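You operate a simulated robot arm through the tools that you are given. There is no shell and no other tool. Be economical: measure what you need, move in short steps, check, and stop when the job is done.

The job below is to be done with a simulated robot arm. You get a single attempt, and the scene is never put back.

TASK
Plug the disc player into strip socket two, switch it on and run its tray out.
Fine: the power strip is off while the plug goes in, and on again after.

The check looks at the end state, three seconds after you hand in, the way a careful person would. Anything else that was tipped, shoved, dropped, spilled or broken makes it a failure.

THE ROBOT
A 6-joint arm with a two-finger parallel gripper, fixed in place. Base frame: the origin is at the foot of the arm, x ahead of it, y to its left, z up. Lengths are in cm, angles in rad, forces in N, time in s.
With the tool pointing down near the work surface it reaches from about 28 to 68 cm from the base axis. Its first joint turns from -2.897 to 2.897 rad. Payload 4.1 kg.
The tool frame sits at the grasp point between the pads (the TCP): z along the fingers, y along the line on which they close. The tips reach 2.3 cm beyond it. Largest opening 9.4 cm; finger width 3.8, thickness 1; the body of the gripper, 5.4 by 9.6 cm, starts 3.9 cm behind the TCP.
Orientation is that of the tool frame in the base frame, as a unit quaternion [x, y, z, w]. With the fingers straight down and closing along the base's y, the tool's x points along the base's -x, its y along +y and its z along -z.

THE INTERFACE
- The arm moves only by the tool arm_command. Its arguments are lists of equal length, an entry for each row: "linear": the shift along the tool's x, y, z in cm, a list of three; "angular": the turn, a rotation vector about the tool's x, y, z in degrees, a list of three. In form: {"linear": [[tx, ty, tz], ...], "angular": [[wx, wy, wz], ...]}. A call has 1 to 8 rows; each row shifts and turns the commanded pose from where the row before left it, along the tool's axes as they then stand. "claw" is the finger opening in cm, from 0 to 9.4, set as the call begins (left out, the last holds). Rows are played at 5 a second. More than 5 cm and 0.15 rad between two rows, or a gripper value outside its range, and nothing of the call is played. Where a pose cannot be reached the arm comes as near as it can. A force on the tool above 50 N (or 10 N above the force at the start of the call, whichever is more), or a blocked arm, ends the call early, and 0.2 s more pass. The fingers move at their own pace (about 4.5 cm/s each) and stop on an object; they squeeze with about 44 N. The grip force told is the motor's: it shows also when the fingers shut on nothing. Time passes only in rows, and 0.2 s behind the last, so rows that do not move let the fingers close. It gives the time, the measured TCP pose, the force on the tool (base axes), the opening and the grip force at its end, in the units of the frame above (readings bear some noise).
- Cameras (640 x 400 px; columns grow to the right, rows downward): "scene" is fixed at [5.09, 50.12, 121.89]; the picture's right is [-0.13, -0.99, 0.00], its down [-0.61, 0.08, -0.79] and it looks along [0.79, -0.10, -0.61] (base axes); focal length 268 px, centre (320, 200). "wrist" rides on the gripper at [-3.9, 0, -4.4] in the tool frame; the picture's right is [0.00, -1.00, 0.00], its down [0.97, 0.00, -0.24] and it looks along [0.24, 0.00, 0.97] (tool axes); focal length 218 px, centre (320, 200).
- camera(camera): a new picture of that camera. No time passes.
- slide_trunk(by): slides the trunk up (or, below 0, down) by that many cm; the arm rides with it, the base frame stays. It gives what a move gives, with no picture.
- locate(camera, pixels): there is no depth. For up to 12 entries [column, row, z] of the newest picture of that camera ("zoom" is the newest enlarged one), the place [x, y] in the base frame at which the ray of that pixel passes the height z, good to about 0.3 cm. No time passes.
- inspect(camera, box): a new picture of the part [left, top, right, bottom] of that camera's present view, enlarged. No time passes.
- job_done(): hands the job in; it is judged then, once.

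Keep the steps short. Do not move on a guess: measure, check each grasp and each placing, and mend mistakes. In all there are 80 turns and 38 pictures (those below and enlarged ones count). Leave the gripper open and the arm clear of the work at the hand-in unless told otherwise, and finish with a single line.

The tools are called after "Request:" as a command line: name --argument value ..., lists and objects as JSON in quotes. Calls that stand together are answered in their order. arm_command: Moves the arm, as the interface text tells. Its arguments: {"type":"object","properties":{"linear":{"type":"array"},"angular":{"type":"array"},"claw":{"type":"number"}},"required":["linear","angular"]} The other tools are called the same way: slide_trunk (by) slides the trunk up or down; camera (camera) takes a picture; locate (camera, pixels) gives the place at which the rays of pixels pass given heights; inspect (camera, box) takes an enlarged picture of a part of a camera's view; job_done () hands the job in.

At the start:

```text
clock: 0.0
eef_pos: [40.08, 15.56, 95.55]
ee_rot: [0.0, 1.0, 0.001, 0.0]
wrist_force: [0.3, -0.8, -0.1]
finger_gap: 9.4
gripper_force: 0.1
trunk travel left (down, up): [-42.5, 16.5]
```

scene: 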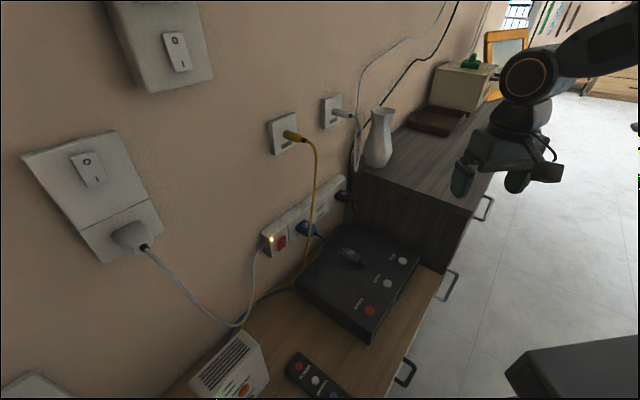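
wrist: 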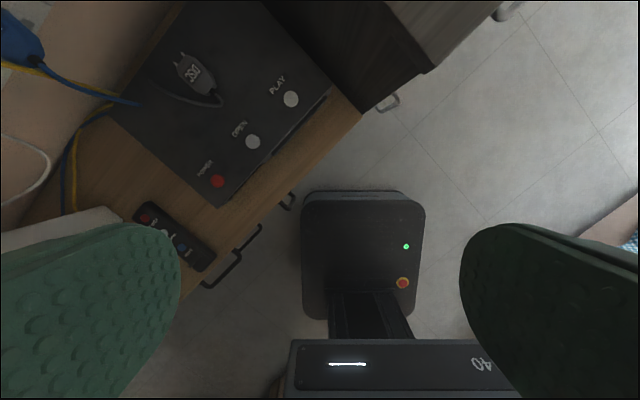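

I see the disc player (buttons POWER, OPEN, PLAY) with a plug lying on top of it, and a power strip on the wall with a lit switch. I'll enlarge the strip (scene about 250-360, 170-270) and the player.

Request:
inspect --camera "scene" --box '[250, 160, 370, 260]'

Request:
inspect --camera "scene" --box '[280, 220, 440, 350]'

```text
4.00 times, centred on (310, 210) of scene
```

zoom: 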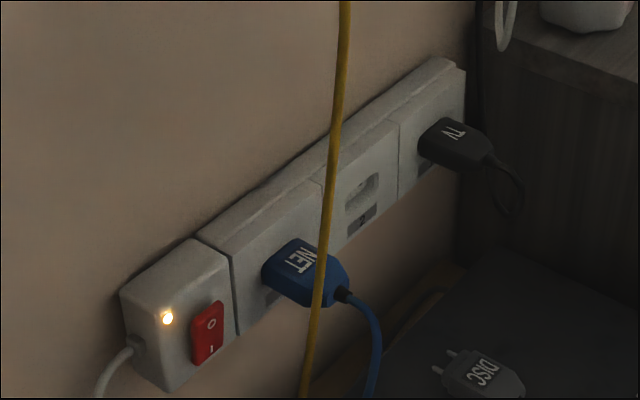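

```text
3.08 times, centred on (360, 285) of scene
```

zoom: 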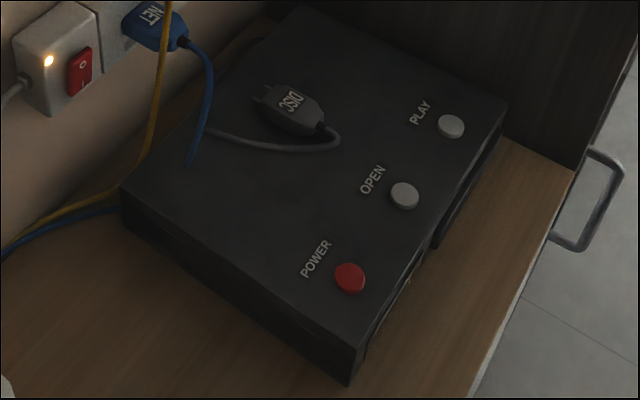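

Socket two is the empty middle one; NET is in one and TV in three. The strip switch is at its left end and is lit. I'll measure the buttons and plug from both views at several heights so I can fix the z values.

Request:
locate --camera "scene" --pixels '[[370, 310, 66], [370, 310, 70], [370, 310, 74], [387.5, 283, 66], [387.5, 283, 70], [402.5, 260.5, 66], [402.5, 260.5, 70], [352, 257, 68], [352, 257, 72], [365, 344, 61.2], [368, 336, 66], [372, 330, 70]]'

Request:
locate --camera "wrist" --pixels '[[217, 181, 66], [217, 181, 70], [217, 181, 74], [252, 142, 66], [252, 142, 70], [291, 99, 66], [291, 99, 70], [190, 70, 68], [190, 70, 72], [217, 207, 66], [217, 207, 70], [331, 84, 70]]'

```text
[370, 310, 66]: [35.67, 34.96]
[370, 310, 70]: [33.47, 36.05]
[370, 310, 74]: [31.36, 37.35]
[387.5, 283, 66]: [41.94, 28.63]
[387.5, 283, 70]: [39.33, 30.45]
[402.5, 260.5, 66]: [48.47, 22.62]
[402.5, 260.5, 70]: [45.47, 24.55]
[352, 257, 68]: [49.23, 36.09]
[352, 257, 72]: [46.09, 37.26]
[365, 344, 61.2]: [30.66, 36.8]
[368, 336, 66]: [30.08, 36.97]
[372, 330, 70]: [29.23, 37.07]
```

```text
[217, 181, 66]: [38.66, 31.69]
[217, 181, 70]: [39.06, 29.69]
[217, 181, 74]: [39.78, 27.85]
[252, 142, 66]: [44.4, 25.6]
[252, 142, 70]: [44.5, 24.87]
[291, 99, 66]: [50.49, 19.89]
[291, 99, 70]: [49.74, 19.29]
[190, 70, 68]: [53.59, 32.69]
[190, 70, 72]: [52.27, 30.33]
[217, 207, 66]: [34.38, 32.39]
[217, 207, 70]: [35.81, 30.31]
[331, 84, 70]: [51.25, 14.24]
```

Triangulating gives the buttons at about z≈62: POWER (37.9,33.7), OPEN (44.5,26.8), PLAY (51.5,20.7). The wall normal points roughly along (+x,+y). Next I'll turn the wrist 45° about the vertical and tilt it towards the wall to look at the strip.

Request:
arm_command --linear '[[0, 0, 0], [0, 0, 0], [0, 0, 0], [0, 0, 0], [0, 0, 0], [0, 0, 0], [0, 0, 0], [0, 0, 0]]' --angular '[[0, 0, -7.5], [0, 0, -7.5], [0, 0, -7.5], [0, 0, -7.5], [0, 0, -7.5], [0, 0, -7.5], [0, -8, 0], [0, -8, 0]]'

Request:
arm_command --linear '[[0, 0, 0], [0, 0, 0], [0, 0, 0], [0, 0, 0]]' --angular '[[0, -8, 0], [0, -8, 0], [0, -8, 0], [0, -5, 0]]'

Request:
camera --camera "wrist"

```text
clock: 1.8
eef_pos: [40.1, 15.46, 95.62]
ee_rot: [-0.38, 0.914, 0.053, 0.129]
wrist_force: [0.5, 0.6, -0.6]
finger_gap: 9.4
gripper_force: 0.0
trunk travel left (down, up): [-42.5, 16.5]
```

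```text
clock: 2.8
eef_pos: [40.22, 15.49, 95.56]
ee_rot: [-0.353, 0.854, 0.146, 0.354]
wrist_force: [-0.4, -0.8, -1.0]
finger_gap: 9.4
gripper_force: 0.1
trunk travel left (down, up): [-42.5, 16.5]
```

```text
33 pictures are left
```

wrist: 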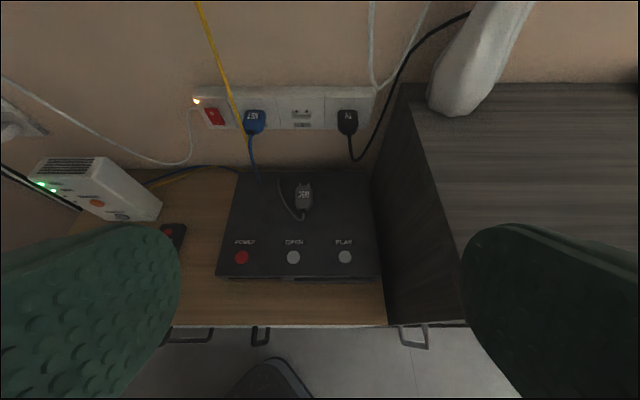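

The wall and strip are square in view. I'll enlarge the strip and the plug.

Request:
inspect --camera "wrist" --box '[185, 70, 385, 195]'

Request:
inspect --camera "wrist" --box '[250, 90, 362, 160]'

Request:
inspect --camera "wrist" --box '[260, 165, 356, 225]'

```text
3.20 times, centred on (285, 132) of wrist
```

zoom: 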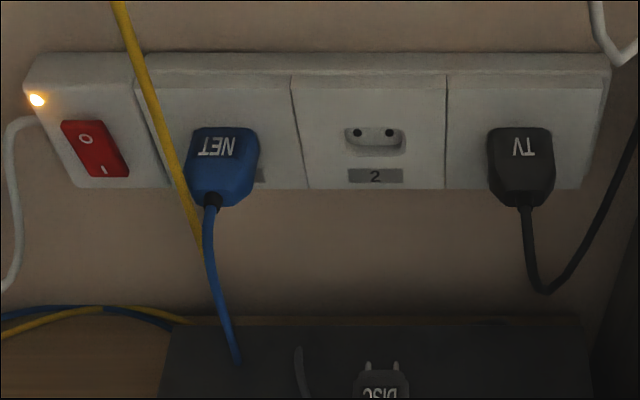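

```text
5.71 times, centred on (306, 125) of wrist
```

zoom: 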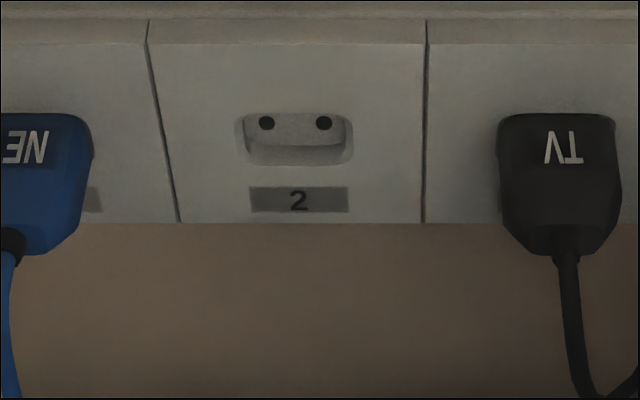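

```text
6.67 times, centred on (308, 195) of wrist
```

zoom: 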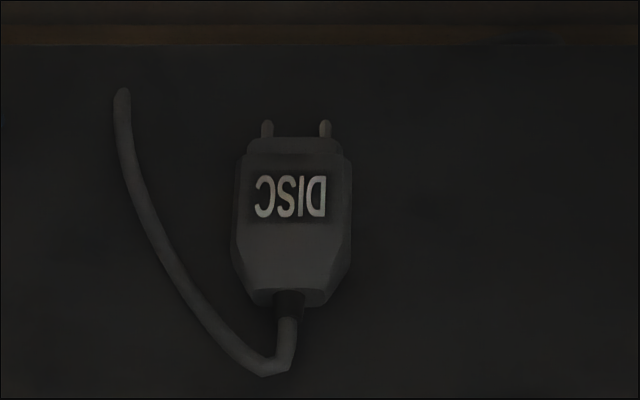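

The sockets are two-pin and recessed, with the pins side by side. The plug lies label up with its pins already towards the wall. I'll now triangulate the socket and plug from the wrist and scene views.

Request:
locate --camera "wrist" --pixels '[[301.7, 111.3, 68], [301.7, 111.3, 72], [304, 197.3, 62], [304, 197.3, 64], [213, 116.5, 70], [241.5, 257, 62], [293, 257, 62], [345, 257, 62], [217, 277, 61], [380, 280, 61], [232, 171, 61], [365, 171, 61]]'

Request:
locate --camera "scene" --pixels '[[321, 206, 68], [321, 206, 72], [351, 257, 62], [351, 257, 64], [302, 243, 70], [370, 310, 62], [387.5, 283, 62], [402.5, 260.5, 62], [373, 332, 61], [370, 344, 58], [372, 344, 57], [419, 255, 61]]'

```text
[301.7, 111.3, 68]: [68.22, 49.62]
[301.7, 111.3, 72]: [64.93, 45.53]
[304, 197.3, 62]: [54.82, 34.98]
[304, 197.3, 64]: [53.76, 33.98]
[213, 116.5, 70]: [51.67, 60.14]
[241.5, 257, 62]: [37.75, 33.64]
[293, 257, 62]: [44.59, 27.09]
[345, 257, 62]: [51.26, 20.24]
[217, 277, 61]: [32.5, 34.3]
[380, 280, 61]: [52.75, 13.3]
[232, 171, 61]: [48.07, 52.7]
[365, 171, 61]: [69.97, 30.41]
```

```text
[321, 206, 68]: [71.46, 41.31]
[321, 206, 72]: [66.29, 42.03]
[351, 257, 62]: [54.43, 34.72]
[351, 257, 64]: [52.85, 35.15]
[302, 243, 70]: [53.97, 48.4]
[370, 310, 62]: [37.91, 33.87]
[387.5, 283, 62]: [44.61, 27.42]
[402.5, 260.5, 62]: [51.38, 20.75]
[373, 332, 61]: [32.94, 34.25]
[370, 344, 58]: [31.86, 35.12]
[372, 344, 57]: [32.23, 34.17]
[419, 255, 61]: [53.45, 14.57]
```

The numbers agree well:
- Player top is about 61.2.
- Plug centre is about (54.7,34.9,62).
- Socket two holes are about (62.5,42.6,74.9).
- The wall normal is n≈(0.702,0.712).

Next I'll triangulate the strip switch and the yellow cable that hangs in front.

Request:
locate --camera "wrist" --pixels '[[214.7, 115.7, 72], [214.7, 115.7, 76], [212, 112, 75], [217, 122, 74], [222.5, 71, 80], [232, 94.5, 80], [232, 94.5, 76], [243, 129, 74], [243, 129, 70], [247.5, 146, 68], [247.5, 146, 72], [344, 116, 74]]'

Request:
locate --camera "scene" --pixels '[[281.7, 243.2, 72], [281.7, 243.2, 76], [283, 241, 75], [281, 247, 74], [316.7, 160, 84], [316.7, 160, 80], [313.7, 192.5, 80], [313.7, 192.5, 76], [310.5, 220, 76], [310.5, 220, 72], [307, 245, 72], [307, 245, 68]]'

```text
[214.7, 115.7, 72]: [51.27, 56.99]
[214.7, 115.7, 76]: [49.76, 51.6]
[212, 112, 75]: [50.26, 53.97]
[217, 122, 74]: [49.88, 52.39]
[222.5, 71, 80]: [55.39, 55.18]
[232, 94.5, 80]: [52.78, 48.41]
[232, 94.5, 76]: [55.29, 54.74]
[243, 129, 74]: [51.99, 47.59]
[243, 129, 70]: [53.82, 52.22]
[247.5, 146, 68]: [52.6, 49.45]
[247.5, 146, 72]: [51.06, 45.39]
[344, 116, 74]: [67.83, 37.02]
```

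```text
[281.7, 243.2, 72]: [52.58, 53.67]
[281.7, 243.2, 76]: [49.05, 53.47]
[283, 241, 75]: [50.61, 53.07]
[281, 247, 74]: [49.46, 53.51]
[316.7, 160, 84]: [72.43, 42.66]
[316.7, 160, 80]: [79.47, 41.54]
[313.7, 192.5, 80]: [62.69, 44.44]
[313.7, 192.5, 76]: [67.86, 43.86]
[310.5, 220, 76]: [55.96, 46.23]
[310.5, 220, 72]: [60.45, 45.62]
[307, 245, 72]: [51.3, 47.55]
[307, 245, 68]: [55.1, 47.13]
```

The switch centre is about (50.3,53.55,74.6). Using s along the wall normal and t along the wall, that is s≈73.4, t≈-1.8. The yellow cable hangs at about s 69.5, t 4.3, so it clears the switch by about 6 cm. The strip is on, so the O end at the top needs pressing. I'll close the fingers, level the tool and move to the left and lower, staying well off the wall.

Request:
arm_command --linear '[[0, 0, 0], [0, 0, 0], [0, 0, 0], [0, 0, 0], [0, 0, 0], [0, 0, 0]]' --angular '[[0, -7.5, 0], [0, -7.5, 0], [0, -7.5, 0], [0, -7.5, 0], [0, -7.5, 0], [0, -7.5, 0]]' --claw 0

Request:
arm_command --linear '[[0, 4.5, 0], [0, 4.5, 0], [0, 4.5, 0], [0, 4.5, 0], [2, 1.75, 3], [4, 0, 3], [4, 0, 3], [4, 0, 3]]' --angular '[[0, 0, 0], [0, 0, 0], [0, 0, 0], [0, 0, 0], [0, 0, 0], [0, 0, 0], [0, 0, 0], [0, 0, 0]]'

Request:
camera --camera "wrist"

```text
clock: 4.2
eef_pos: [43.68, 16.31, 96.0]
ee_rot: [-0.27, 0.653, 0.27, 0.654]
wrist_force: [-0.3, 1.0, 0.0]
finger_gap: 0.0
gripper_force: 33.5
out of reach, approached as far as the arm can: row 2, 3, 4, 5
trunk travel left (down, up): [-42.5, 16.5]
```

```text
clock: 6.0
eef_pos: [52.79, 32.67, 90.26]
ee_rot: [-0.264, 0.657, 0.281, 0.648]
wrist_force: [-0.2, 0.1, 0.2]
finger_gap: 0.0
gripper_force: 42.9
out of reach, approached as far as the arm can: row 1, 2, 3, 4, 5, 6, 7, 8
trunk travel left (down, up): [-42.5, 16.5]
```

```text
29 pictures are left
```

wrist: 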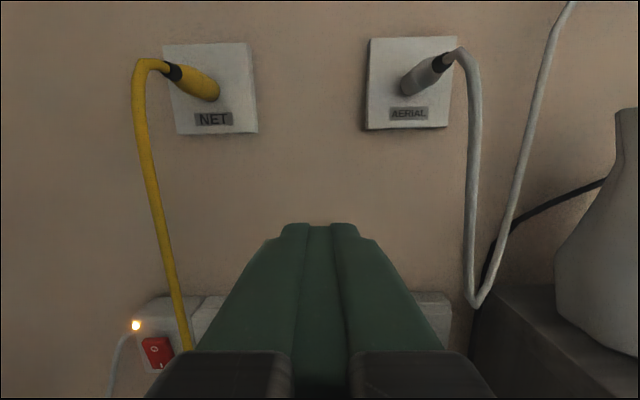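

The level pose can't be reached this close to the base, and the arm stopped short. I'll look at the arm before going further.

Request:
camera --camera "scene"

Request:
arm_command --linear '[[0, 0, 0]]' --angular '[[0, 0, 0]]'

```text
28 pictures are left
```

scene: 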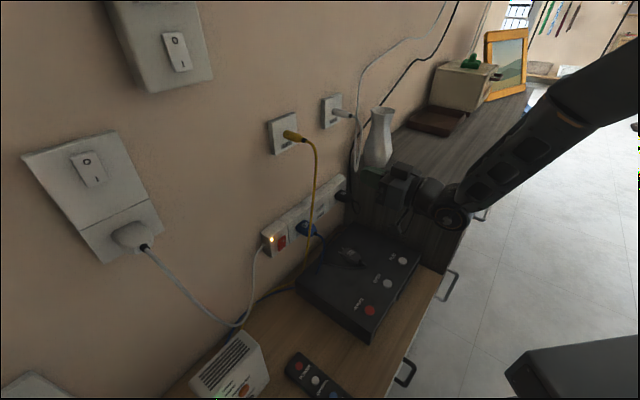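

```text
clock: 6.4
eef_pos: [52.64, 32.66, 90.41]
ee_rot: [-0.264, 0.657, 0.28, 0.648]
wrist_force: [-0.6, 0.1, 1.4]
finger_gap: 0.02
gripper_force: 42.0
trunk travel left (down, up): [-42.5, 16.5]
```

The arm's shoulder is high and the command now matches the reached pose. I'll try a sideways move left at this height.

Request:
arm_command --linear '[[0, 4, 0], [0, 4, 0]]' --angular '[[0, 0, 0], [0, 0, 0]]'

```text
clock: 7.0
eef_pos: [52.02, 33.79, 92.04]
ee_rot: [-0.274, 0.654, 0.284, 0.645]
wrist_force: [0.3, 0.6, 0.4]
finger_gap: 0.0
gripper_force: 42.7
out of reach, approached as far as the arm can: row 1, 2
trunk travel left (down, up): [-42.5, 16.5]
```

The wrist seems to be at its limit because the shoulder is so high. Lowering the trunk should make the level pose easy. The tool is at z 92 with clear space over the player, so I'll slide down 14.

Request:
slide_trunk --by -14

Request:
arm_command --linear '[[0, 4, 0], [0, 4, 0]]' --angular '[[0, 0, 0], [0, 0, 0]]'

```text
clock: 8.7
eef_pos: [51.95, 33.79, 78.18]
ee_rot: [-0.275, 0.653, 0.285, 0.645]
wrist_force: [-0.4, 0.1, -0.6]
finger_gap: 0.0
gripper_force: 42.3
trunk travel left (down, up): [-28.5, 30.5]
```

```text
clock: 9.3
eef_pos: [50.31, 34.37, 78.95]
ee_rot: [-0.283, 0.65, 0.291, 0.642]
wrist_force: [0.5, 0.0, 0.2]
finger_gap: 0.0
gripper_force: 42.5
out of reach, approached as far as the arm can: row 1, 2
trunk travel left (down, up): [-28.5, 30.5]
```

Sliding keeps the arm's shape the same, so I now need to raise the tool relative to the arm before moving left.

Request:
arm_command --linear '[[-4, 0, 0], [-4, 0, 0], [-4, 0, 0], [0, 4, 0], [0, 4, 0]]' --angular '[[0, 0, 0], [0, 0, 0], [0, 0, 0], [0, 0, 0], [0, 0, 0]]'

```text
clock: 10.5
eef_pos: [49.05, 35.08, 91.91]
ee_rot: [-0.279, 0.653, 0.287, 0.643]
wrist_force: [0.2, -0.6, 0.4]
finger_gap: 0.0
gripper_force: 42.8
out of reach, approached as far as the arm can: row 1, 4, 5
trunk travel left (down, up): [-28.5, 30.5]
```

Sideways motion brings the tool closer to the base, so the limit is probably the inner reach. I'll go forward 3.5 (tip s≈65, short of the cable at 69.5) and then left.

Request:
arm_command --linear '[[0, 0, 3.5], [0, 4, 0], [0, 4, 0], [0, 4, 0]]' --angular '[[0, 0, 0], [0, 0, 0], [0, 0, 0], [0, 0, 0]]'

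```text
clock: 11.5
eef_pos: [50.64, 37.44, 93.06]
ee_rot: [-0.282, 0.652, 0.29, 0.641]
wrist_force: [0.2, -0.1, 0.0]
finger_gap: 0.01
gripper_force: 42.5
out of reach, approached as far as the arm can: row 1, 2, 3, 4
trunk travel left (down, up): [-28.5, 30.5]
```

The wrist seems unable to bend upward past the forearm line. A 45° downward tilt was reachable and also suits pressing, since the leading edge of the tip makes the contact. It suits the plug too. I'll tilt back to 45° while backing off the wall, then go left.

Request:
arm_command --linear '[[0, 0, -2], [0, 0, 0], [0, 0, 0], [0, 0, 0], [0, 0, 0], [0, 0, 0]]' --angular '[[0, 7.5, 0], [0, 7.5, 0], [0, 7.5, 0], [0, 7.5, 0], [0, 7.5, 0], [0, 7.5, 0]]'

Request:
arm_command --linear '[[0, 4, 0], [0, 4, 0], [0, 4, 0]]' --angular '[[0, 0, 0], [0, 0, 0], [0, 0, 0]]'

```text
clock: 12.9
eef_pos: [48.72, 36.73, 93.23]
ee_rot: [-0.361, 0.816, 0.203, 0.403]
wrist_force: [-0.1, 0.6, 1.1]
finger_gap: 0.0
gripper_force: 42.1
out of reach, approached as far as the arm can: row 5
trunk travel left (down, up): [-28.5, 30.5]
```

```text
clock: 13.7
eef_pos: [39.8, 44.58, 93.47]
ee_rot: [-0.363, 0.825, 0.191, 0.388]
wrist_force: [0.6, -0.5, 0.4]
finger_gap: 0.0
gripper_force: 42.3
trunk travel left (down, up): [-28.5, 30.5]
```

That works: the TCP is now at s≈59.7, t≈-3 with about 51° tilt. I'll correct the yaw slightly (+3.6° about tool x) and descend to z≈76, still about 11 cm off the wall.

Request:
arm_command --linear '[[0, -0.9, 0], [3.4, 0, 2.73], [3.4, 0, 2.73], [3.4, 0, 2.73], [3.4, 0, 2.73]]' --angular '[[3.6, 0, 0.4], [0, 0, 0], [0, 0, 0], [0, 0, 0], [0, 0, 0]]'

Request:
camera --camera "wrist"

```text
clock: 14.9
eef_pos: [40.34, 43.74, 75.93]
ee_rot: [-0.345, 0.833, 0.167, 0.398]
wrist_force: [0.1, -0.7, 0.2]
finger_gap: 0.01
gripper_force: 42.1
trunk travel left (down, up): [-28.5, 30.5]
```

```text
27 pictures are left
```

wrist: 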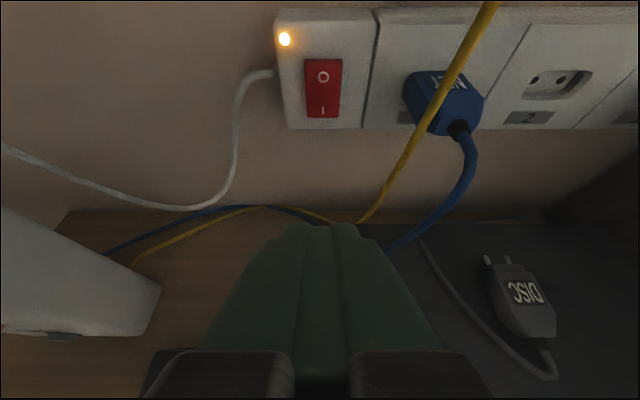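

Clear view of the switch now: O at (322,77), I at (323,111). I'll enlarge it to see the rocker's state and refine its position.

Request:
inspect --camera "wrist" --box '[260, 0, 420, 140]'

Request:
locate --camera "wrist" --pixels '[[322, 77, 75.5], [323, 111, 73.6], [322, 60, 76.6], [322, 117, 73], [323, 90, 74.6], [323, 128, 72], [324, 10, 79.5], [480, 10, 75], [440, 90, 75]]'

```text
2.86 times, centred on (340, 70) of wrist
```

zoom: 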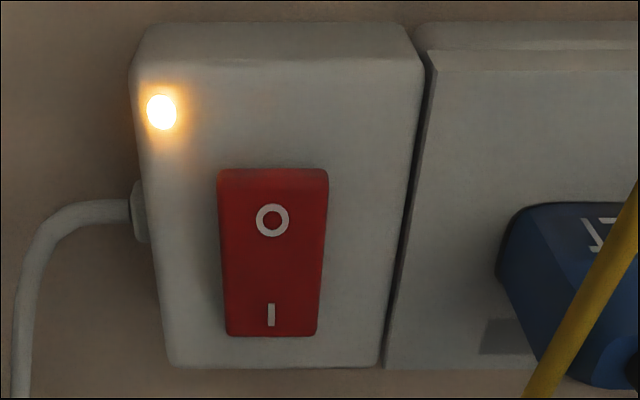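

```text
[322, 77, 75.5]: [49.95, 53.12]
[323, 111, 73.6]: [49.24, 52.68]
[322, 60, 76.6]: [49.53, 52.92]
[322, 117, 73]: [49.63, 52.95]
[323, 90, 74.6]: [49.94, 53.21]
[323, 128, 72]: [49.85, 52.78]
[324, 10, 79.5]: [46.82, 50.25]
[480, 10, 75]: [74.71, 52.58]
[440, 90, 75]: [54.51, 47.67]
```

The switch face is at s≈72.8, t≈-1.75, with O at z≈75.6 and I at z≈73.6. The leading edge of the tip is 3 cm ahead of the TCP at TCP height. I'll advance 8.7 cm horizontally at z≈76.1, stopping about 1.5 cm short, then creep.

Request:
arm_command --linear '[[-1.95, -0.2, 2.1], [-1.81, 0, 2.26], [-1.81, 0, 2.26]]' --angular '[[0, 0, 0], [0, 0, 0], [0, 0, 0]]'

Request:
camera --camera "wrist"

```text
clock: 15.7
eef_pos: [46.68, 49.84, 76.11]
ee_rot: [-0.346, 0.833, 0.167, 0.399]
wrist_force: [0.4, -0.6, -0.6]
finger_gap: 0.0
gripper_force: 42.1
trunk travel left (down, up): [-28.5, 30.5]
```

```text
25 pictures are left
```

wrist: 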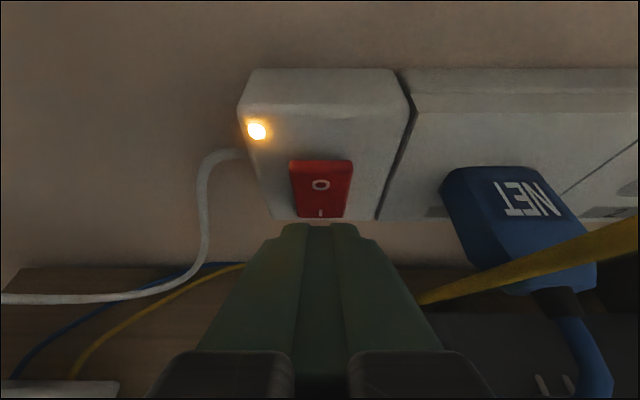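

The tip corner sits at about z 75.75, s≈70.9, in line with the O half. I'll creep forward 0.5 cm per row.

Request:
arm_command --linear '[[-0.312, 0, 0.39], [-0.312, 0, 0.39], [-0.312, 0, 0.39], [-0.25, 0, 0.312], [-0.125, 0, 0.156]]' --angular '[[0, 0, 0], [0, 0, 0], [0, 0, 0], [0, 0, 0], [0, 0, 0]]'

Request:
inspect --camera "wrist" --box '[200, 50, 440, 250]'

```text
clock: 16.9
eef_pos: [48.1, 51.23, 76.24]
ee_rot: [-0.347, 0.833, 0.165, 0.399]
wrist_force: [-7.8, -7.2, -0.9]
finger_gap: 0.0
gripper_force: 42.3
trunk travel left (down, up): [-28.5, 30.5]
```

```text
2.00 times, centred on (320, 150) of wrist
```

zoom: 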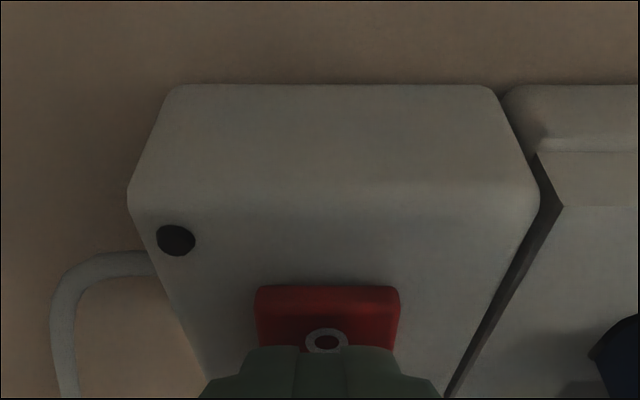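

The lamp is dark, so the strip is off, and the contact was where I predicted. I'll back off 10 cm, move right to the plug's line, and ease the tilt to about 38°.

Request:
arm_command --linear '[[2.08, 0, -2.6], [2.08, 0, -2.6], [2.08, 0, -2.6], [0, -4.05, 0], [0, -4.05, 0], [0, -4.05, 0], [0, -4.05, 0]]' --angular '[[0, 0, 0], [0, 0, 0], [0, 0, 0], [0, 0, 0], [0, 0, 0], [0, 0, 0], [0, 0, 0]]'

Request:
arm_command --linear '[[-1.5, 0, -1.2], [-1.5, 0, -1.2], [0, 0, 0]]' --angular '[[0, 6.6, 0], [0, 6.6, 0], [0, 0, 0]]' --claw 9.4

Request:
camera --camera "wrist"

```text
clock: 18.5
eef_pos: [44.9, 39.31, 75.13]
ee_rot: [-0.342, 0.849, 0.127, 0.382]
wrist_force: [-0.7, -0.4, -0.3]
finger_gap: 0.0
gripper_force: 42.5
out of reach, approached as far as the arm can: row 5, 6, 7
trunk travel left (down, up): [-28.5, 30.5]
```

```text
clock: 19.3
eef_pos: [45.67, 38.75, 76.29]
ee_rot: [-0.335, 0.865, 0.09, 0.362]
wrist_force: [-0.5, 0.1, 0.2]
finger_gap: 6.86
gripper_force: 0.0
out of reach, approached as far as the arm can: row 1, 2
trunk travel left (down, up): [-28.5, 30.5]
```

```text
23 pictures are left
```

wrist: 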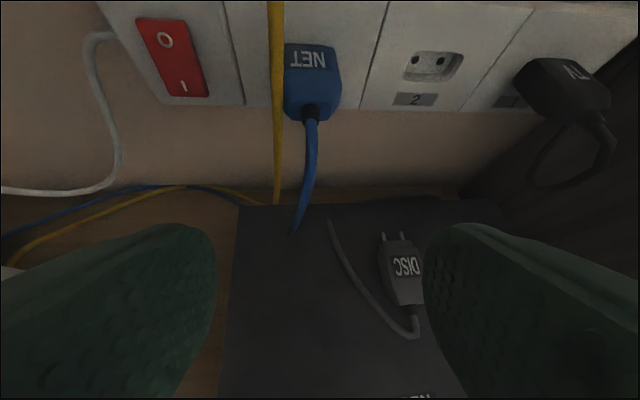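

Moving right drags the tool's yaw because the wrist is nearly in line with the steep forearm. The remedy is a lower trunk with the tool raised relative to the arm. I'll raise the tool 14 cm, then slide the trunk down 14.

Request:
arm_command --linear '[[-2.4, -0.3, -2.5], [-2.4, -0.3, -2.5], [-2.4, -0.3, -2.5], [-2.4, -0.3, -2.5]]' --angular '[[0, 0, 0], [0, 0, 0], [0, 0, 0], [0, 0, 0]]'

Request:
slide_trunk --by -14

Request:
arm_command --linear '[[-2.4, -0.3, -2.5], [-2.4, -0.3, -2.5]]' --angular '[[0, 0, 0], [0, 0, 0]]'

```text
clock: 20.3
eef_pos: [45.79, 38.71, 90.35]
ee_rot: [-0.336, 0.865, 0.09, 0.362]
wrist_force: [-0.1, -0.3, -0.3]
finger_gap: 9.41
gripper_force: 0.0
trunk travel left (down, up): [-28.5, 30.5]
```

```text
clock: 21.9
eef_pos: [45.85, 38.7, 76.36]
ee_rot: [-0.335, 0.865, 0.09, 0.363]
wrist_force: [-0.3, -0.3, 0.5]
finger_gap: 9.41
gripper_force: 0.0
trunk travel left (down, up): [-14.5, 44.5]
```

```text
clock: 22.5
eef_pos: [45.84, 38.7, 83.32]
ee_rot: [-0.335, 0.865, 0.09, 0.363]
wrist_force: [-0.1, 0.0, 0.1]
finger_gap: 9.38
gripper_force: 0.0
trunk travel left (down, up): [-14.5, 44.5]
```

Now I'll correct the orientation (yaw 45.4°, tilt 38°) and move right to t≈14.4.

Request:
arm_command --linear '[[0, 0, 0], [0, 0, 0], [0, -4.5, 0], [0, -4.6, 0]]' --angular '[[-3.55, 2.7, 0], [-3.55, 2.7, 0], [0, 0, 0], [0, 0, 0]]'

Request:
camera --camera "wrist"

```text
clock: 23.5
eef_pos: [52.31, 32.24, 83.1]
ee_rot: [-0.361, 0.874, 0.127, 0.299]
wrist_force: [-0.3, 0.5, -0.5]
finger_gap: 9.4
gripper_force: 0.1
trunk travel left (down, up): [-14.5, 44.5]
```

```text
22 pictures are left
```

wrist: 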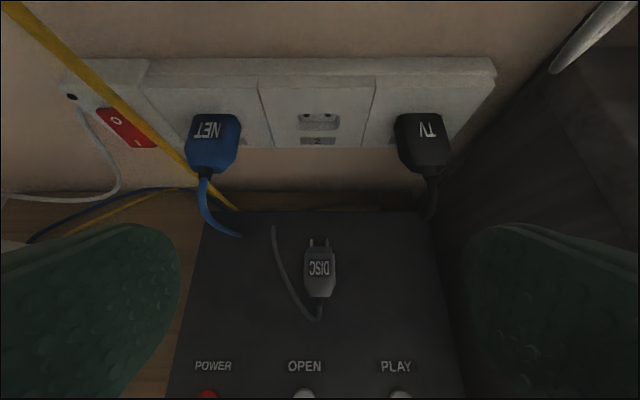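

The plug (319,270) and socket two (318,118) are now in line with the gripper. I'll enlarge both for precise measures.

Request:
inspect --camera "wrist" --box '[264, 230, 376, 300]'

Request:
inspect --camera "wrist" --box '[256, 60, 384, 160]'

```text
5.71 times, centred on (320, 265) of wrist
```

zoom: 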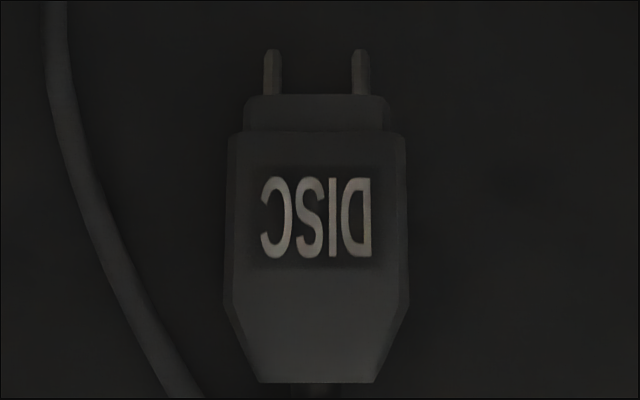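

```text
4.00 times, centred on (320, 110) of wrist
```

zoom: 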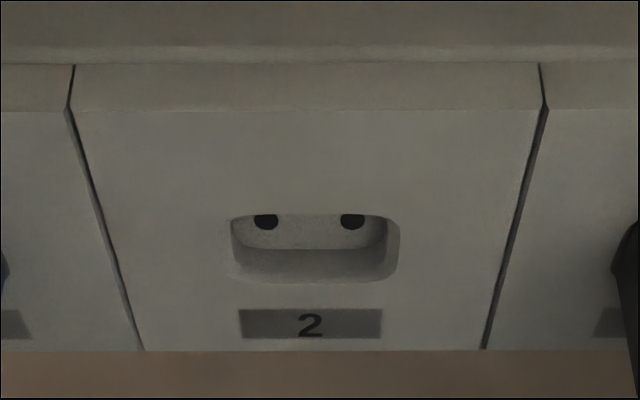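

Request:
locate --camera "wrist" --pixels '[[319.3, 238.7, 62.2], [319.3, 247, 62.8], [319.4, 253.3, 63.2], [319.4, 268, 63.2], [319.4, 283.4, 63.2], [319, 296.9, 63.2], [317.2, 114.5, 75], [317.2, 114.5, 74.5], [317.5, 133, 73.5], [317.5, 147.5, 72], [318, 82.5, 79.5]]'

Request:
inspect --camera "scene" --box '[320, 235, 384, 275]'

```text
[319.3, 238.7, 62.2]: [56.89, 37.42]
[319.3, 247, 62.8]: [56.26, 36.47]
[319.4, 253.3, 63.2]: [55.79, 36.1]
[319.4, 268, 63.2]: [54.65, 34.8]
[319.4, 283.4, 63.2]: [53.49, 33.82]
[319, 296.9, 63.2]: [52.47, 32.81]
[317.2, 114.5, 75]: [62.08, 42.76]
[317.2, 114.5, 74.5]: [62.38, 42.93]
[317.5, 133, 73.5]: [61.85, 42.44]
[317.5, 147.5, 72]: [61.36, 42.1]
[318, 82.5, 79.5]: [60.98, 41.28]
```

```text
10.00 times, centred on (352, 255) of scene
```

zoom: 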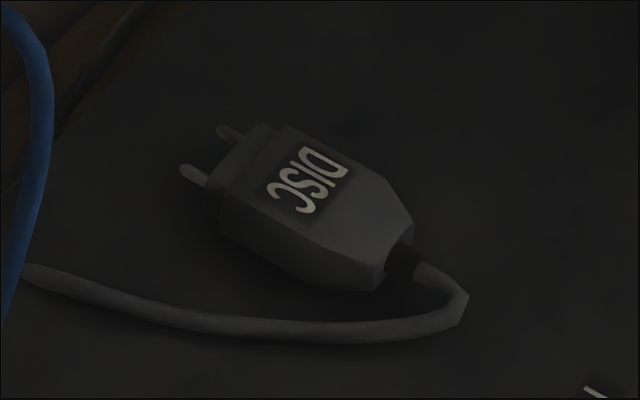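

Plug: t≈14.4, body from s 60.2 to 64.9, straight part 61.6 to 64.9. Strip face is at s≈72.9. Next is a tight scene zoom of socket two to pin down the hole height.

Request:
locate --camera "zoom" --pixels '[[202, 150, 61.5], [202, 150, 62], [202, 150, 62.5], [242, 157, 62], [183, 170, 62], [222, 130, 62]]'

Request:
inspect --camera "scene" --box '[296, 190, 344, 220]'

```text
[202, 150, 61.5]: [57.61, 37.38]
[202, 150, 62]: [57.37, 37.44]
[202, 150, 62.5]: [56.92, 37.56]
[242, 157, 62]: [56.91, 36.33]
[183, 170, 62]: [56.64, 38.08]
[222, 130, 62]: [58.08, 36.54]
```

```text
13.33 times, centred on (320, 205) of scene
```

zoom: 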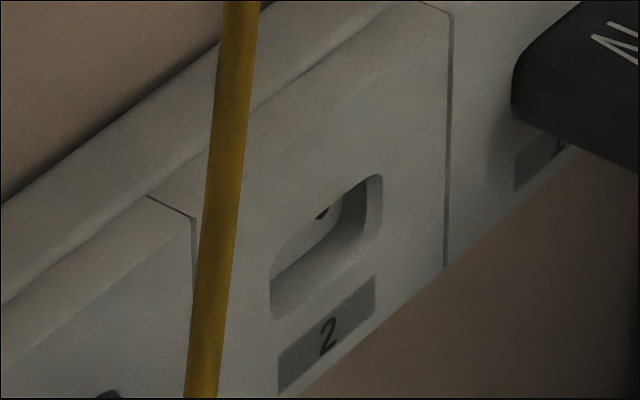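

Request:
locate --camera "zoom" --pixels '[[327, 247, 75], [327, 247, 76], [271, 288, 75], [271, 288, 76], [382, 205, 75], [382, 205, 76]]'

Request:
locate --camera "wrist" --pixels '[[318.5, 122, 75], [318.5, 122, 76], [319.3, 238.7, 61.7], [319.3, 238.7, 62.2]]'

```text
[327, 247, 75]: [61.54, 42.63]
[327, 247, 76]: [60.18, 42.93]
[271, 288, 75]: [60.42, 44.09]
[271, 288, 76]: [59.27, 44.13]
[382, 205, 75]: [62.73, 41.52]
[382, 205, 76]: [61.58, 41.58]
```

```text
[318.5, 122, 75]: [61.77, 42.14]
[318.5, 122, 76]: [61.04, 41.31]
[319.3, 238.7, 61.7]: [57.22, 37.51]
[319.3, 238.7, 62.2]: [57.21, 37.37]
```

Pin tips are at z≈62, t≈14.5. I'll set the opening to 5 so the fingers clear the plug's own cord, and descend to z≈68 over the plug body.

Request:
arm_command --linear '[[1.91, 0.03, 3.3], [1.91, 0.03, 3.3], [1.91, 0.03, 3.3], [1.91, 0.03, 3.3]]' --angular '[[0, 0, 0], [0, 0, 0], [0, 0, 0], [0, 0, 0]]' --claw 5.0

Request:
camera --camera "wrist"

```text
clock: 24.5
eef_pos: [53.65, 33.96, 67.9]
ee_rot: [-0.361, 0.874, 0.128, 0.3]
wrist_force: [0.6, 0.2, 0.8]
finger_gap: 4.99
gripper_force: 0.0
trunk travel left (down, up): [-14.5, 44.5]
```

```text
17 pictures are left
```

wrist: 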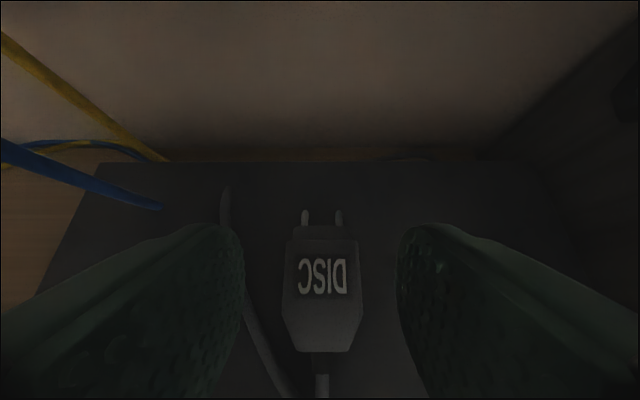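

The plug is centred between the fingers (gap 243–398, plug at 321). I'll go straight down 3.7 cm gently.

Request:
arm_command --linear '[[0.74, 0, 0.95], [0.74, 0, 0.95], [0.4, 0, 0.51], [0.4, 0, 0.51]]' --angular '[[0, 0, 0], [0, 0, 0], [0, 0, 0], [0, 0, 0]]'

Request:
camera --camera "wrist"

```text
clock: 25.5
eef_pos: [53.53, 34.0, 64.38]
ee_rot: [-0.361, 0.873, 0.127, 0.301]
wrist_force: [-0.6, 0.5, -0.4]
finger_gap: 5.01
gripper_force: 0.0
trunk travel left (down, up): [-14.5, 44.5]
```

```text
16 pictures are left
```

wrist: 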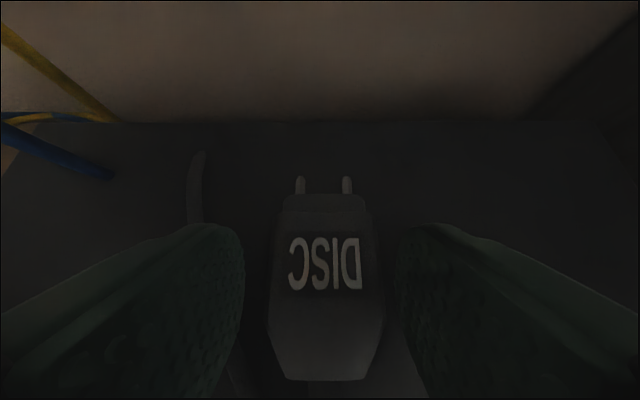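

No contact force, and the fingers are on both sides of the body. I'll close the grip.

Request:
arm_command --linear '[[0, 0, 0], [0, 0, 0], [0, 0, 0], [0, 0, 0]]' --angular '[[0, 0, 0], [0, 0, 0], [0, 0, 0], [0, 0, 0]]' --claw 0

Request:
arm_command --linear '[[-0.62, 0, -0.79], [-0.62, 0, -0.79]]' --angular '[[0, 0, 0], [0, 0, 0]]'

Request:
camera --camera "wrist"

```text
clock: 26.5
eef_pos: [53.5, 33.94, 64.33]
ee_rot: [-0.36, 0.874, 0.127, 0.301]
wrist_force: [0.2, -0.1, -0.3]
finger_gap: 3.54
gripper_force: 43.9
trunk travel left (down, up): [-14.5, 44.5]
```

```text
clock: 27.1
eef_pos: [53.54, 33.98, 66.37]
ee_rot: [-0.361, 0.874, 0.127, 0.301]
wrist_force: [1.0, 0.9, -0.4]
finger_gap: 3.55
gripper_force: 43.9
trunk travel left (down, up): [-14.5, 44.5]
```

```text
15 pictures are left
```

wrist: 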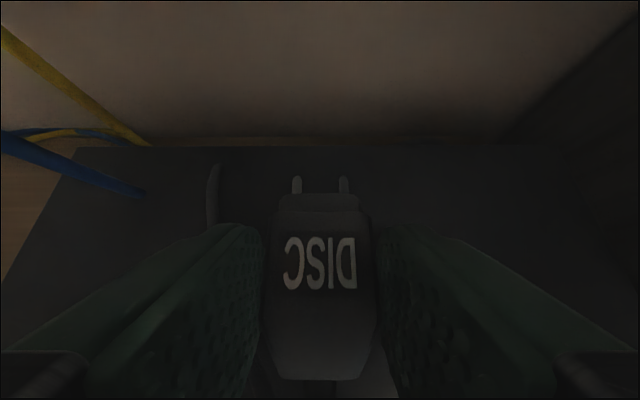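

The plug is held (gap 3.54, full force) and sits straight, with pins at columns 297 and 343. I'll lift it in front of socket two: pins at z≈75, tips about 3 cm off the face.

Request:
arm_command --linear '[[-2.33, 0, -1.68], [-2.33, 0, -1.68], [-2.33, 0, -1.68], [-2.33, 0, -1.68]]' --angular '[[0, 0, 0], [0, 0, 0], [0, 0, 0], [0, 0, 0]]'

Request:
inspect --camera "wrist" --box '[240, 100, 400, 200]'

Request:
inspect --camera "scene" --box '[296, 180, 376, 230]'

```text
clock: 28.1
eef_pos: [55.91, 36.14, 77.46]
ee_rot: [-0.362, 0.874, 0.128, 0.299]
wrist_force: [0.2, 0.3, -1.0]
finger_gap: 3.58
gripper_force: 43.9
trunk travel left (down, up): [-14.5, 44.5]
```

```text
4.00 times, centred on (320, 150) of wrist
```

zoom: 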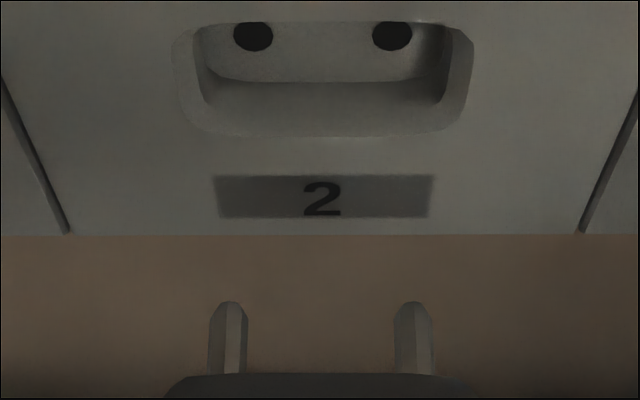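

```text
8.00 times, centred on (336, 205) of scene
```

zoom: 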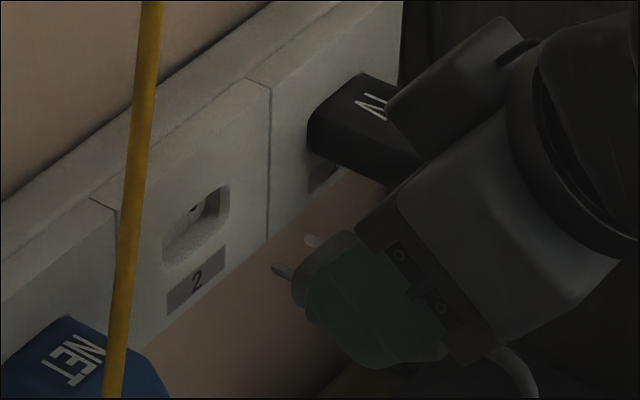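

The pins are in line sideways (pin mid column 320.4, hole mid 320.6). Combining both views puts the holes at z≈74.5±0.3, while the pins are at z≈75.05. I'll lower 0.4, advance 2.2, and look again.

Request:
arm_command --linear '[[0.25, 0, 0.32], [-0.87, 0, 0.68], [-0.87, 0, 0.68]]' --angular '[[0, 0, 0], [0, 0, 0], [0, 0, 0]]'

Request:
inspect --camera "wrist" --box '[240, 100, 400, 200]'

Request:
inspect --camera "scene" --box '[304, 190, 352, 220]'

```text
clock: 28.9
eef_pos: [57.44, 37.71, 77.05]
ee_rot: [-0.361, 0.874, 0.127, 0.3]
wrist_force: [-0.7, -0.5, 0.3]
finger_gap: 3.57
gripper_force: 44.4
trunk travel left (down, up): [-14.5, 44.5]
```

```text
4.00 times, centred on (320, 150) of wrist
```

zoom: 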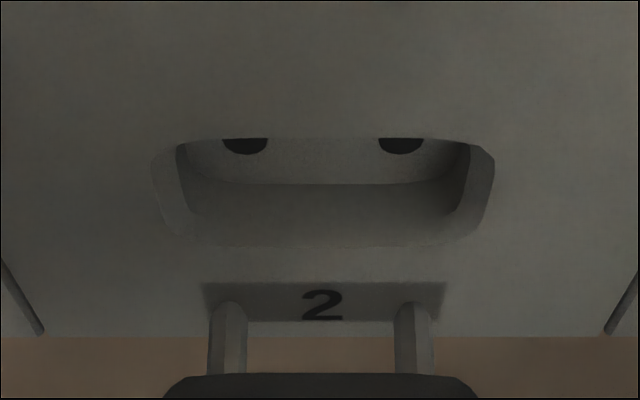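

```text
13.33 times, centred on (328, 205) of scene
```

zoom: 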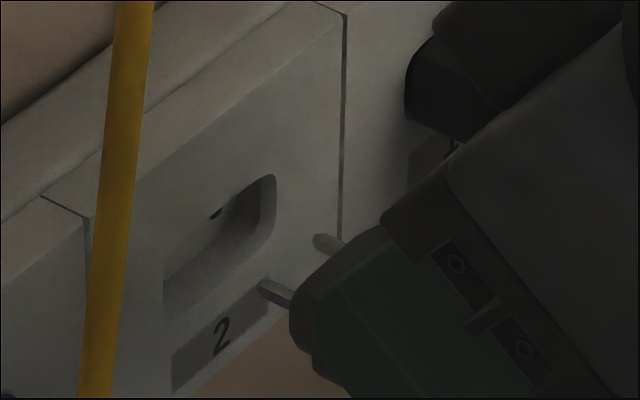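

Triangulating the holes from the two wrist poses, and separately from the scene view, both say the pins must drop about 0.5 cm more. I'll lower 0.5, advance 1.2 and re-check.

Request:
arm_command --linear '[[0.308, 0, 0.394], [-0.946, 0, 0.739]]' --angular '[[0, 0, 0], [0, 0, 0]]'

Request:
inspect --camera "wrist" --box '[240, 110, 400, 210]'

Request:
inspect --camera "scene" --box '[304, 190, 352, 220]'

```text
clock: 29.5
eef_pos: [58.22, 38.57, 76.46]
ee_rot: [-0.362, 0.873, 0.128, 0.3]
wrist_force: [-0.1, -0.2, 0.9]
finger_gap: 3.56
gripper_force: 43.6
trunk travel left (down, up): [-14.5, 44.5]
```

```text
4.00 times, centred on (320, 160) of wrist
```

zoom: 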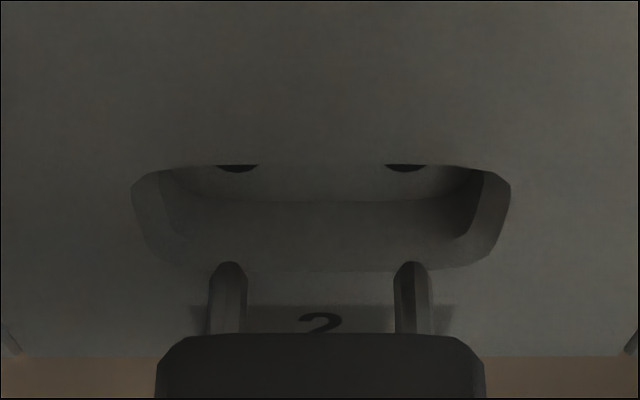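

```text
13.33 times, centred on (328, 205) of scene
```

zoom: 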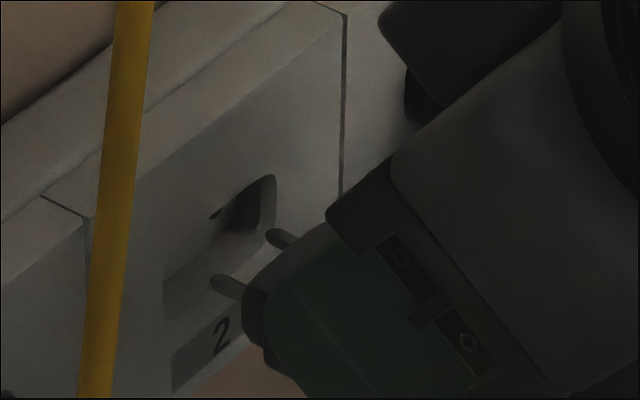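

Scene and wrist agree to within about 0.15 cm: sideways aligned, height 0–0.2 low. I'll raise 0.1 and ease in 1.7 cm in small steps, watching the force.

Request:
arm_command --linear '[[-0.062, 0, -0.079], [-0.315, 0, 0.246], [-0.315, 0, 0.246], [-0.315, 0, 0.246], [-0.158, 0, 0.123], [-0.158, 0, 0.123], [-0.079, 0, 0.062]]' --angular '[[0, 0, 0], [0, 0, 0], [0, 0, 0], [0, 0, 0], [0, 0, 0], [0, 0, 0], [0, 0, 0]]'

Request:
inspect --camera "wrist" --box '[240, 110, 400, 210]'

```text
clock: 31.1
eef_pos: [59.58, 39.73, 76.65]
ee_rot: [-0.362, 0.873, 0.128, 0.3]
wrist_force: [0.1, -0.5, 0.1]
finger_gap: 3.56
gripper_force: 44.8
trunk travel left (down, up): [-14.5, 44.5]
```

```text
4.00 times, centred on (320, 160) of wrist
```

zoom: 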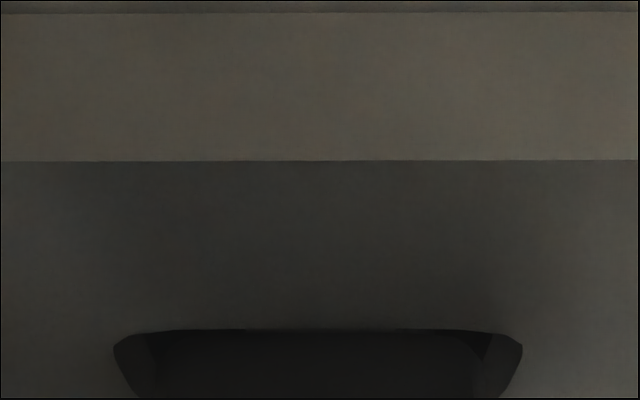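

No force, so the pins have passed the floor plane without resistance and the collar is entering the recess. I'll continue in small steps until the shoulder seats (about 0.7 cm).

Request:
arm_command --linear '[[-0.158, 0, 0.123], [-0.158, 0, 0.123], [-0.118, 0, 0.092], [-0.118, 0, 0.092]]' --angular '[[0, 0, 0], [0, 0, 0], [0, 0, 0], [0, 0, 0]]'

```text
clock: 32.1
eef_pos: [60.07, 40.35, 76.7]
ee_rot: [-0.362, 0.874, 0.127, 0.3]
wrist_force: [0.4, 0.7, -1.1]
finger_gap: 3.57
gripper_force: 44.3
trunk travel left (down, up): [-14.5, 44.5]
```

Request:
arm_command --linear '[[-0.118, 0, 0.092], [-0.118, 0, 0.092], [-0.118, 0, 0.092]]' --angular '[[0, 0, 0], [0, 0, 0], [0, 0, 0]]'

Request:
inspect --camera "scene" --box '[296, 185, 360, 225]'

```text
clock: 32.9
eef_pos: [60.04, 40.33, 76.41]
ee_rot: [-0.362, 0.875, 0.127, 0.295]
wrist_force: [-37.6, -29.7, -6.9]
finger_gap: 3.59
gripper_force: 44.0
trunk travel left (down, up): [-14.5, 44.5]
```

```text
10.00 times, centred on (328, 205) of scene
```

zoom: 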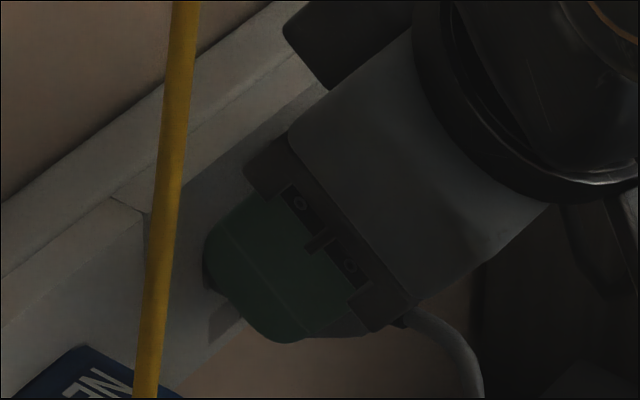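

Firm resistance (about 48 N) with the shoulder at about the face plane, so it looks seated. I'll relax the push, open a little to release, back off, and check.

Request:
arm_command --linear '[[0.28, 0, -0.22], [0, 0, 0], [0, 0, 0]]' --angular '[[0, 0, 0], [0, 0, 0], [0, 0, 0]]'

Request:
arm_command --linear '[[0, 0, 0], [0, 0, 0], [0, 0, 0], [0, 0, 0]]' --angular '[[0, 0, 0], [0, 0, 0], [0, 0, 0], [0, 0, 0]]' --claw 5.6

Request:
arm_command --linear '[[0, 0, -2], [0, 0, -3], [0, 0, -3], [0, 0, -2]]' --angular '[[0, 0, 0], [0, 0, 0], [0, 0, 0], [0, 0, 0]]'

Request:
camera --camera "wrist"

```text
clock: 33.7
eef_pos: [60.04, 40.25, 76.54]
ee_rot: [-0.361, 0.874, 0.128, 0.3]
wrist_force: [-16.0, -8.7, -13.1]
finger_gap: 3.56
gripper_force: 43.5
trunk travel left (down, up): [-14.5, 44.5]
```

```text
clock: 34.7
eef_pos: [60.11, 40.25, 76.79]
ee_rot: [-0.361, 0.874, 0.127, 0.3]
wrist_force: [-0.1, -0.3, 0.4]
finger_gap: 5.59
gripper_force: 0.0
trunk travel left (down, up): [-14.5, 44.5]
```

```text
clock: 35.7
eef_pos: [55.81, 35.66, 84.62]
ee_rot: [-0.362, 0.873, 0.128, 0.299]
wrist_force: [0.7, -0.2, -0.4]
finger_gap: 5.63
gripper_force: 0.1
trunk travel left (down, up): [-14.5, 44.5]
```

```text
6 pictures are left
```

wrist: 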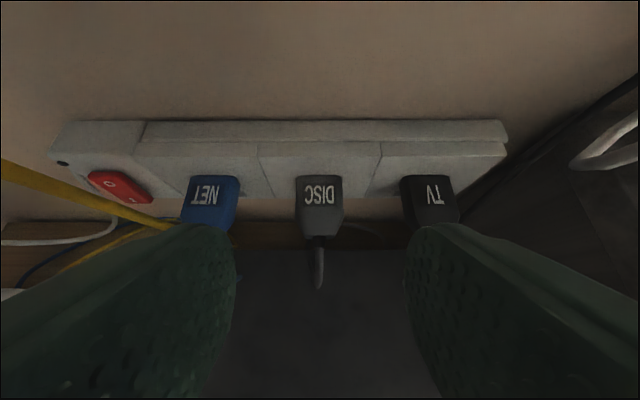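

The DISC plug sits in socket two just like its NET and TV neighbours. Now I'll close the fingers, back off, go left to the switch line and come down to z≈74.5 for the I end.

Request:
arm_command --linear '[[3.55, 0, -2.77], [0, 4.1, 0], [0, 4.1, 0], [0, 4.1, 0], [0, 4.1, 0]]' --angular '[[0, 0, 0], [0, 0, 0], [0, 0, 0], [0, 0, 0], [0, 0, 0]]' --claw 0

Request:
arm_command --linear '[[2.07, 0, 2.65], [2.07, 0, 2.65], [2.07, 0, 2.65]]' --angular '[[0, 0, 0], [0, 0, 0], [0, 0, 0]]'

```text
clock: 36.9
eef_pos: [40.85, 44.29, 84.76]
ee_rot: [-0.361, 0.873, 0.128, 0.3]
wrist_force: [0.3, 0.3, 0.2]
finger_gap: 0.01
gripper_force: 42.5
trunk travel left (down, up): [-14.5, 44.5]
```

```text
clock: 37.7
eef_pos: [40.79, 44.31, 74.56]
ee_rot: [-0.361, 0.873, 0.129, 0.3]
wrist_force: [0.1, -0.2, 0.7]
finger_gap: 0.03
gripper_force: 42.4
trunk travel left (down, up): [-14.5, 44.5]
```

Request:
arm_command --linear '[[-2.31, -0.1, 1.805], [-2.31, -0.1, 1.805], [-2.31, -0.1, 1.805]]' --angular '[[0, 0, 0], [0, 0, 0], [0, 0, 0]]'

Request:
inspect --camera "wrist" --box '[200, 100, 440, 250]'

```text
clock: 38.5
eef_pos: [47.41, 50.49, 74.53]
ee_rot: [-0.361, 0.873, 0.128, 0.301]
wrist_force: [0.0, -0.9, 0.2]
finger_gap: 0.0
gripper_force: 42.4
trunk travel left (down, up): [-14.5, 44.5]
```

```text
2.67 times, centred on (320, 175) of wrist
```

zoom: 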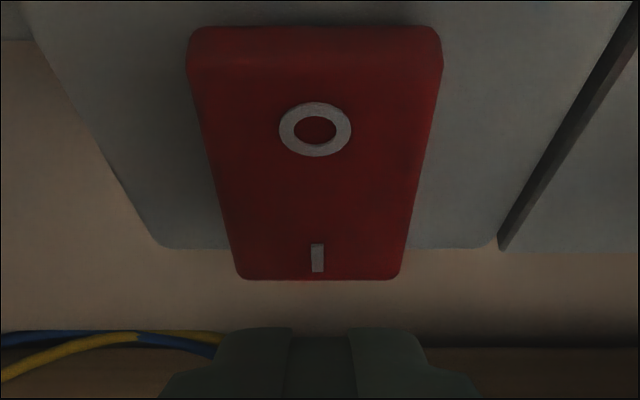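

The tip is lined up just under the I mark's sight line, with contact predicted at z≈73.6. Creeping in.

Request:
arm_command --linear '[[-0.236, 0, 0.185], [-0.236, 0, 0.185], [-0.236, 0, 0.185], [-0.158, 0, 0.123], [-0.118, 0, 0.092]]' --angular '[[0, 0, 0], [0, 0, 0], [0, 0, 0], [0, 0, 0], [0, 0, 0]]'

```text
clock: 39.7
eef_pos: [48.01, 51.05, 74.53]
ee_rot: [-0.361, 0.874, 0.126, 0.299]
wrist_force: [-19.9, -22.0, -1.4]
finger_gap: 0.0
gripper_force: 42.2
trunk travel left (down, up): [-14.5, 44.5]
```

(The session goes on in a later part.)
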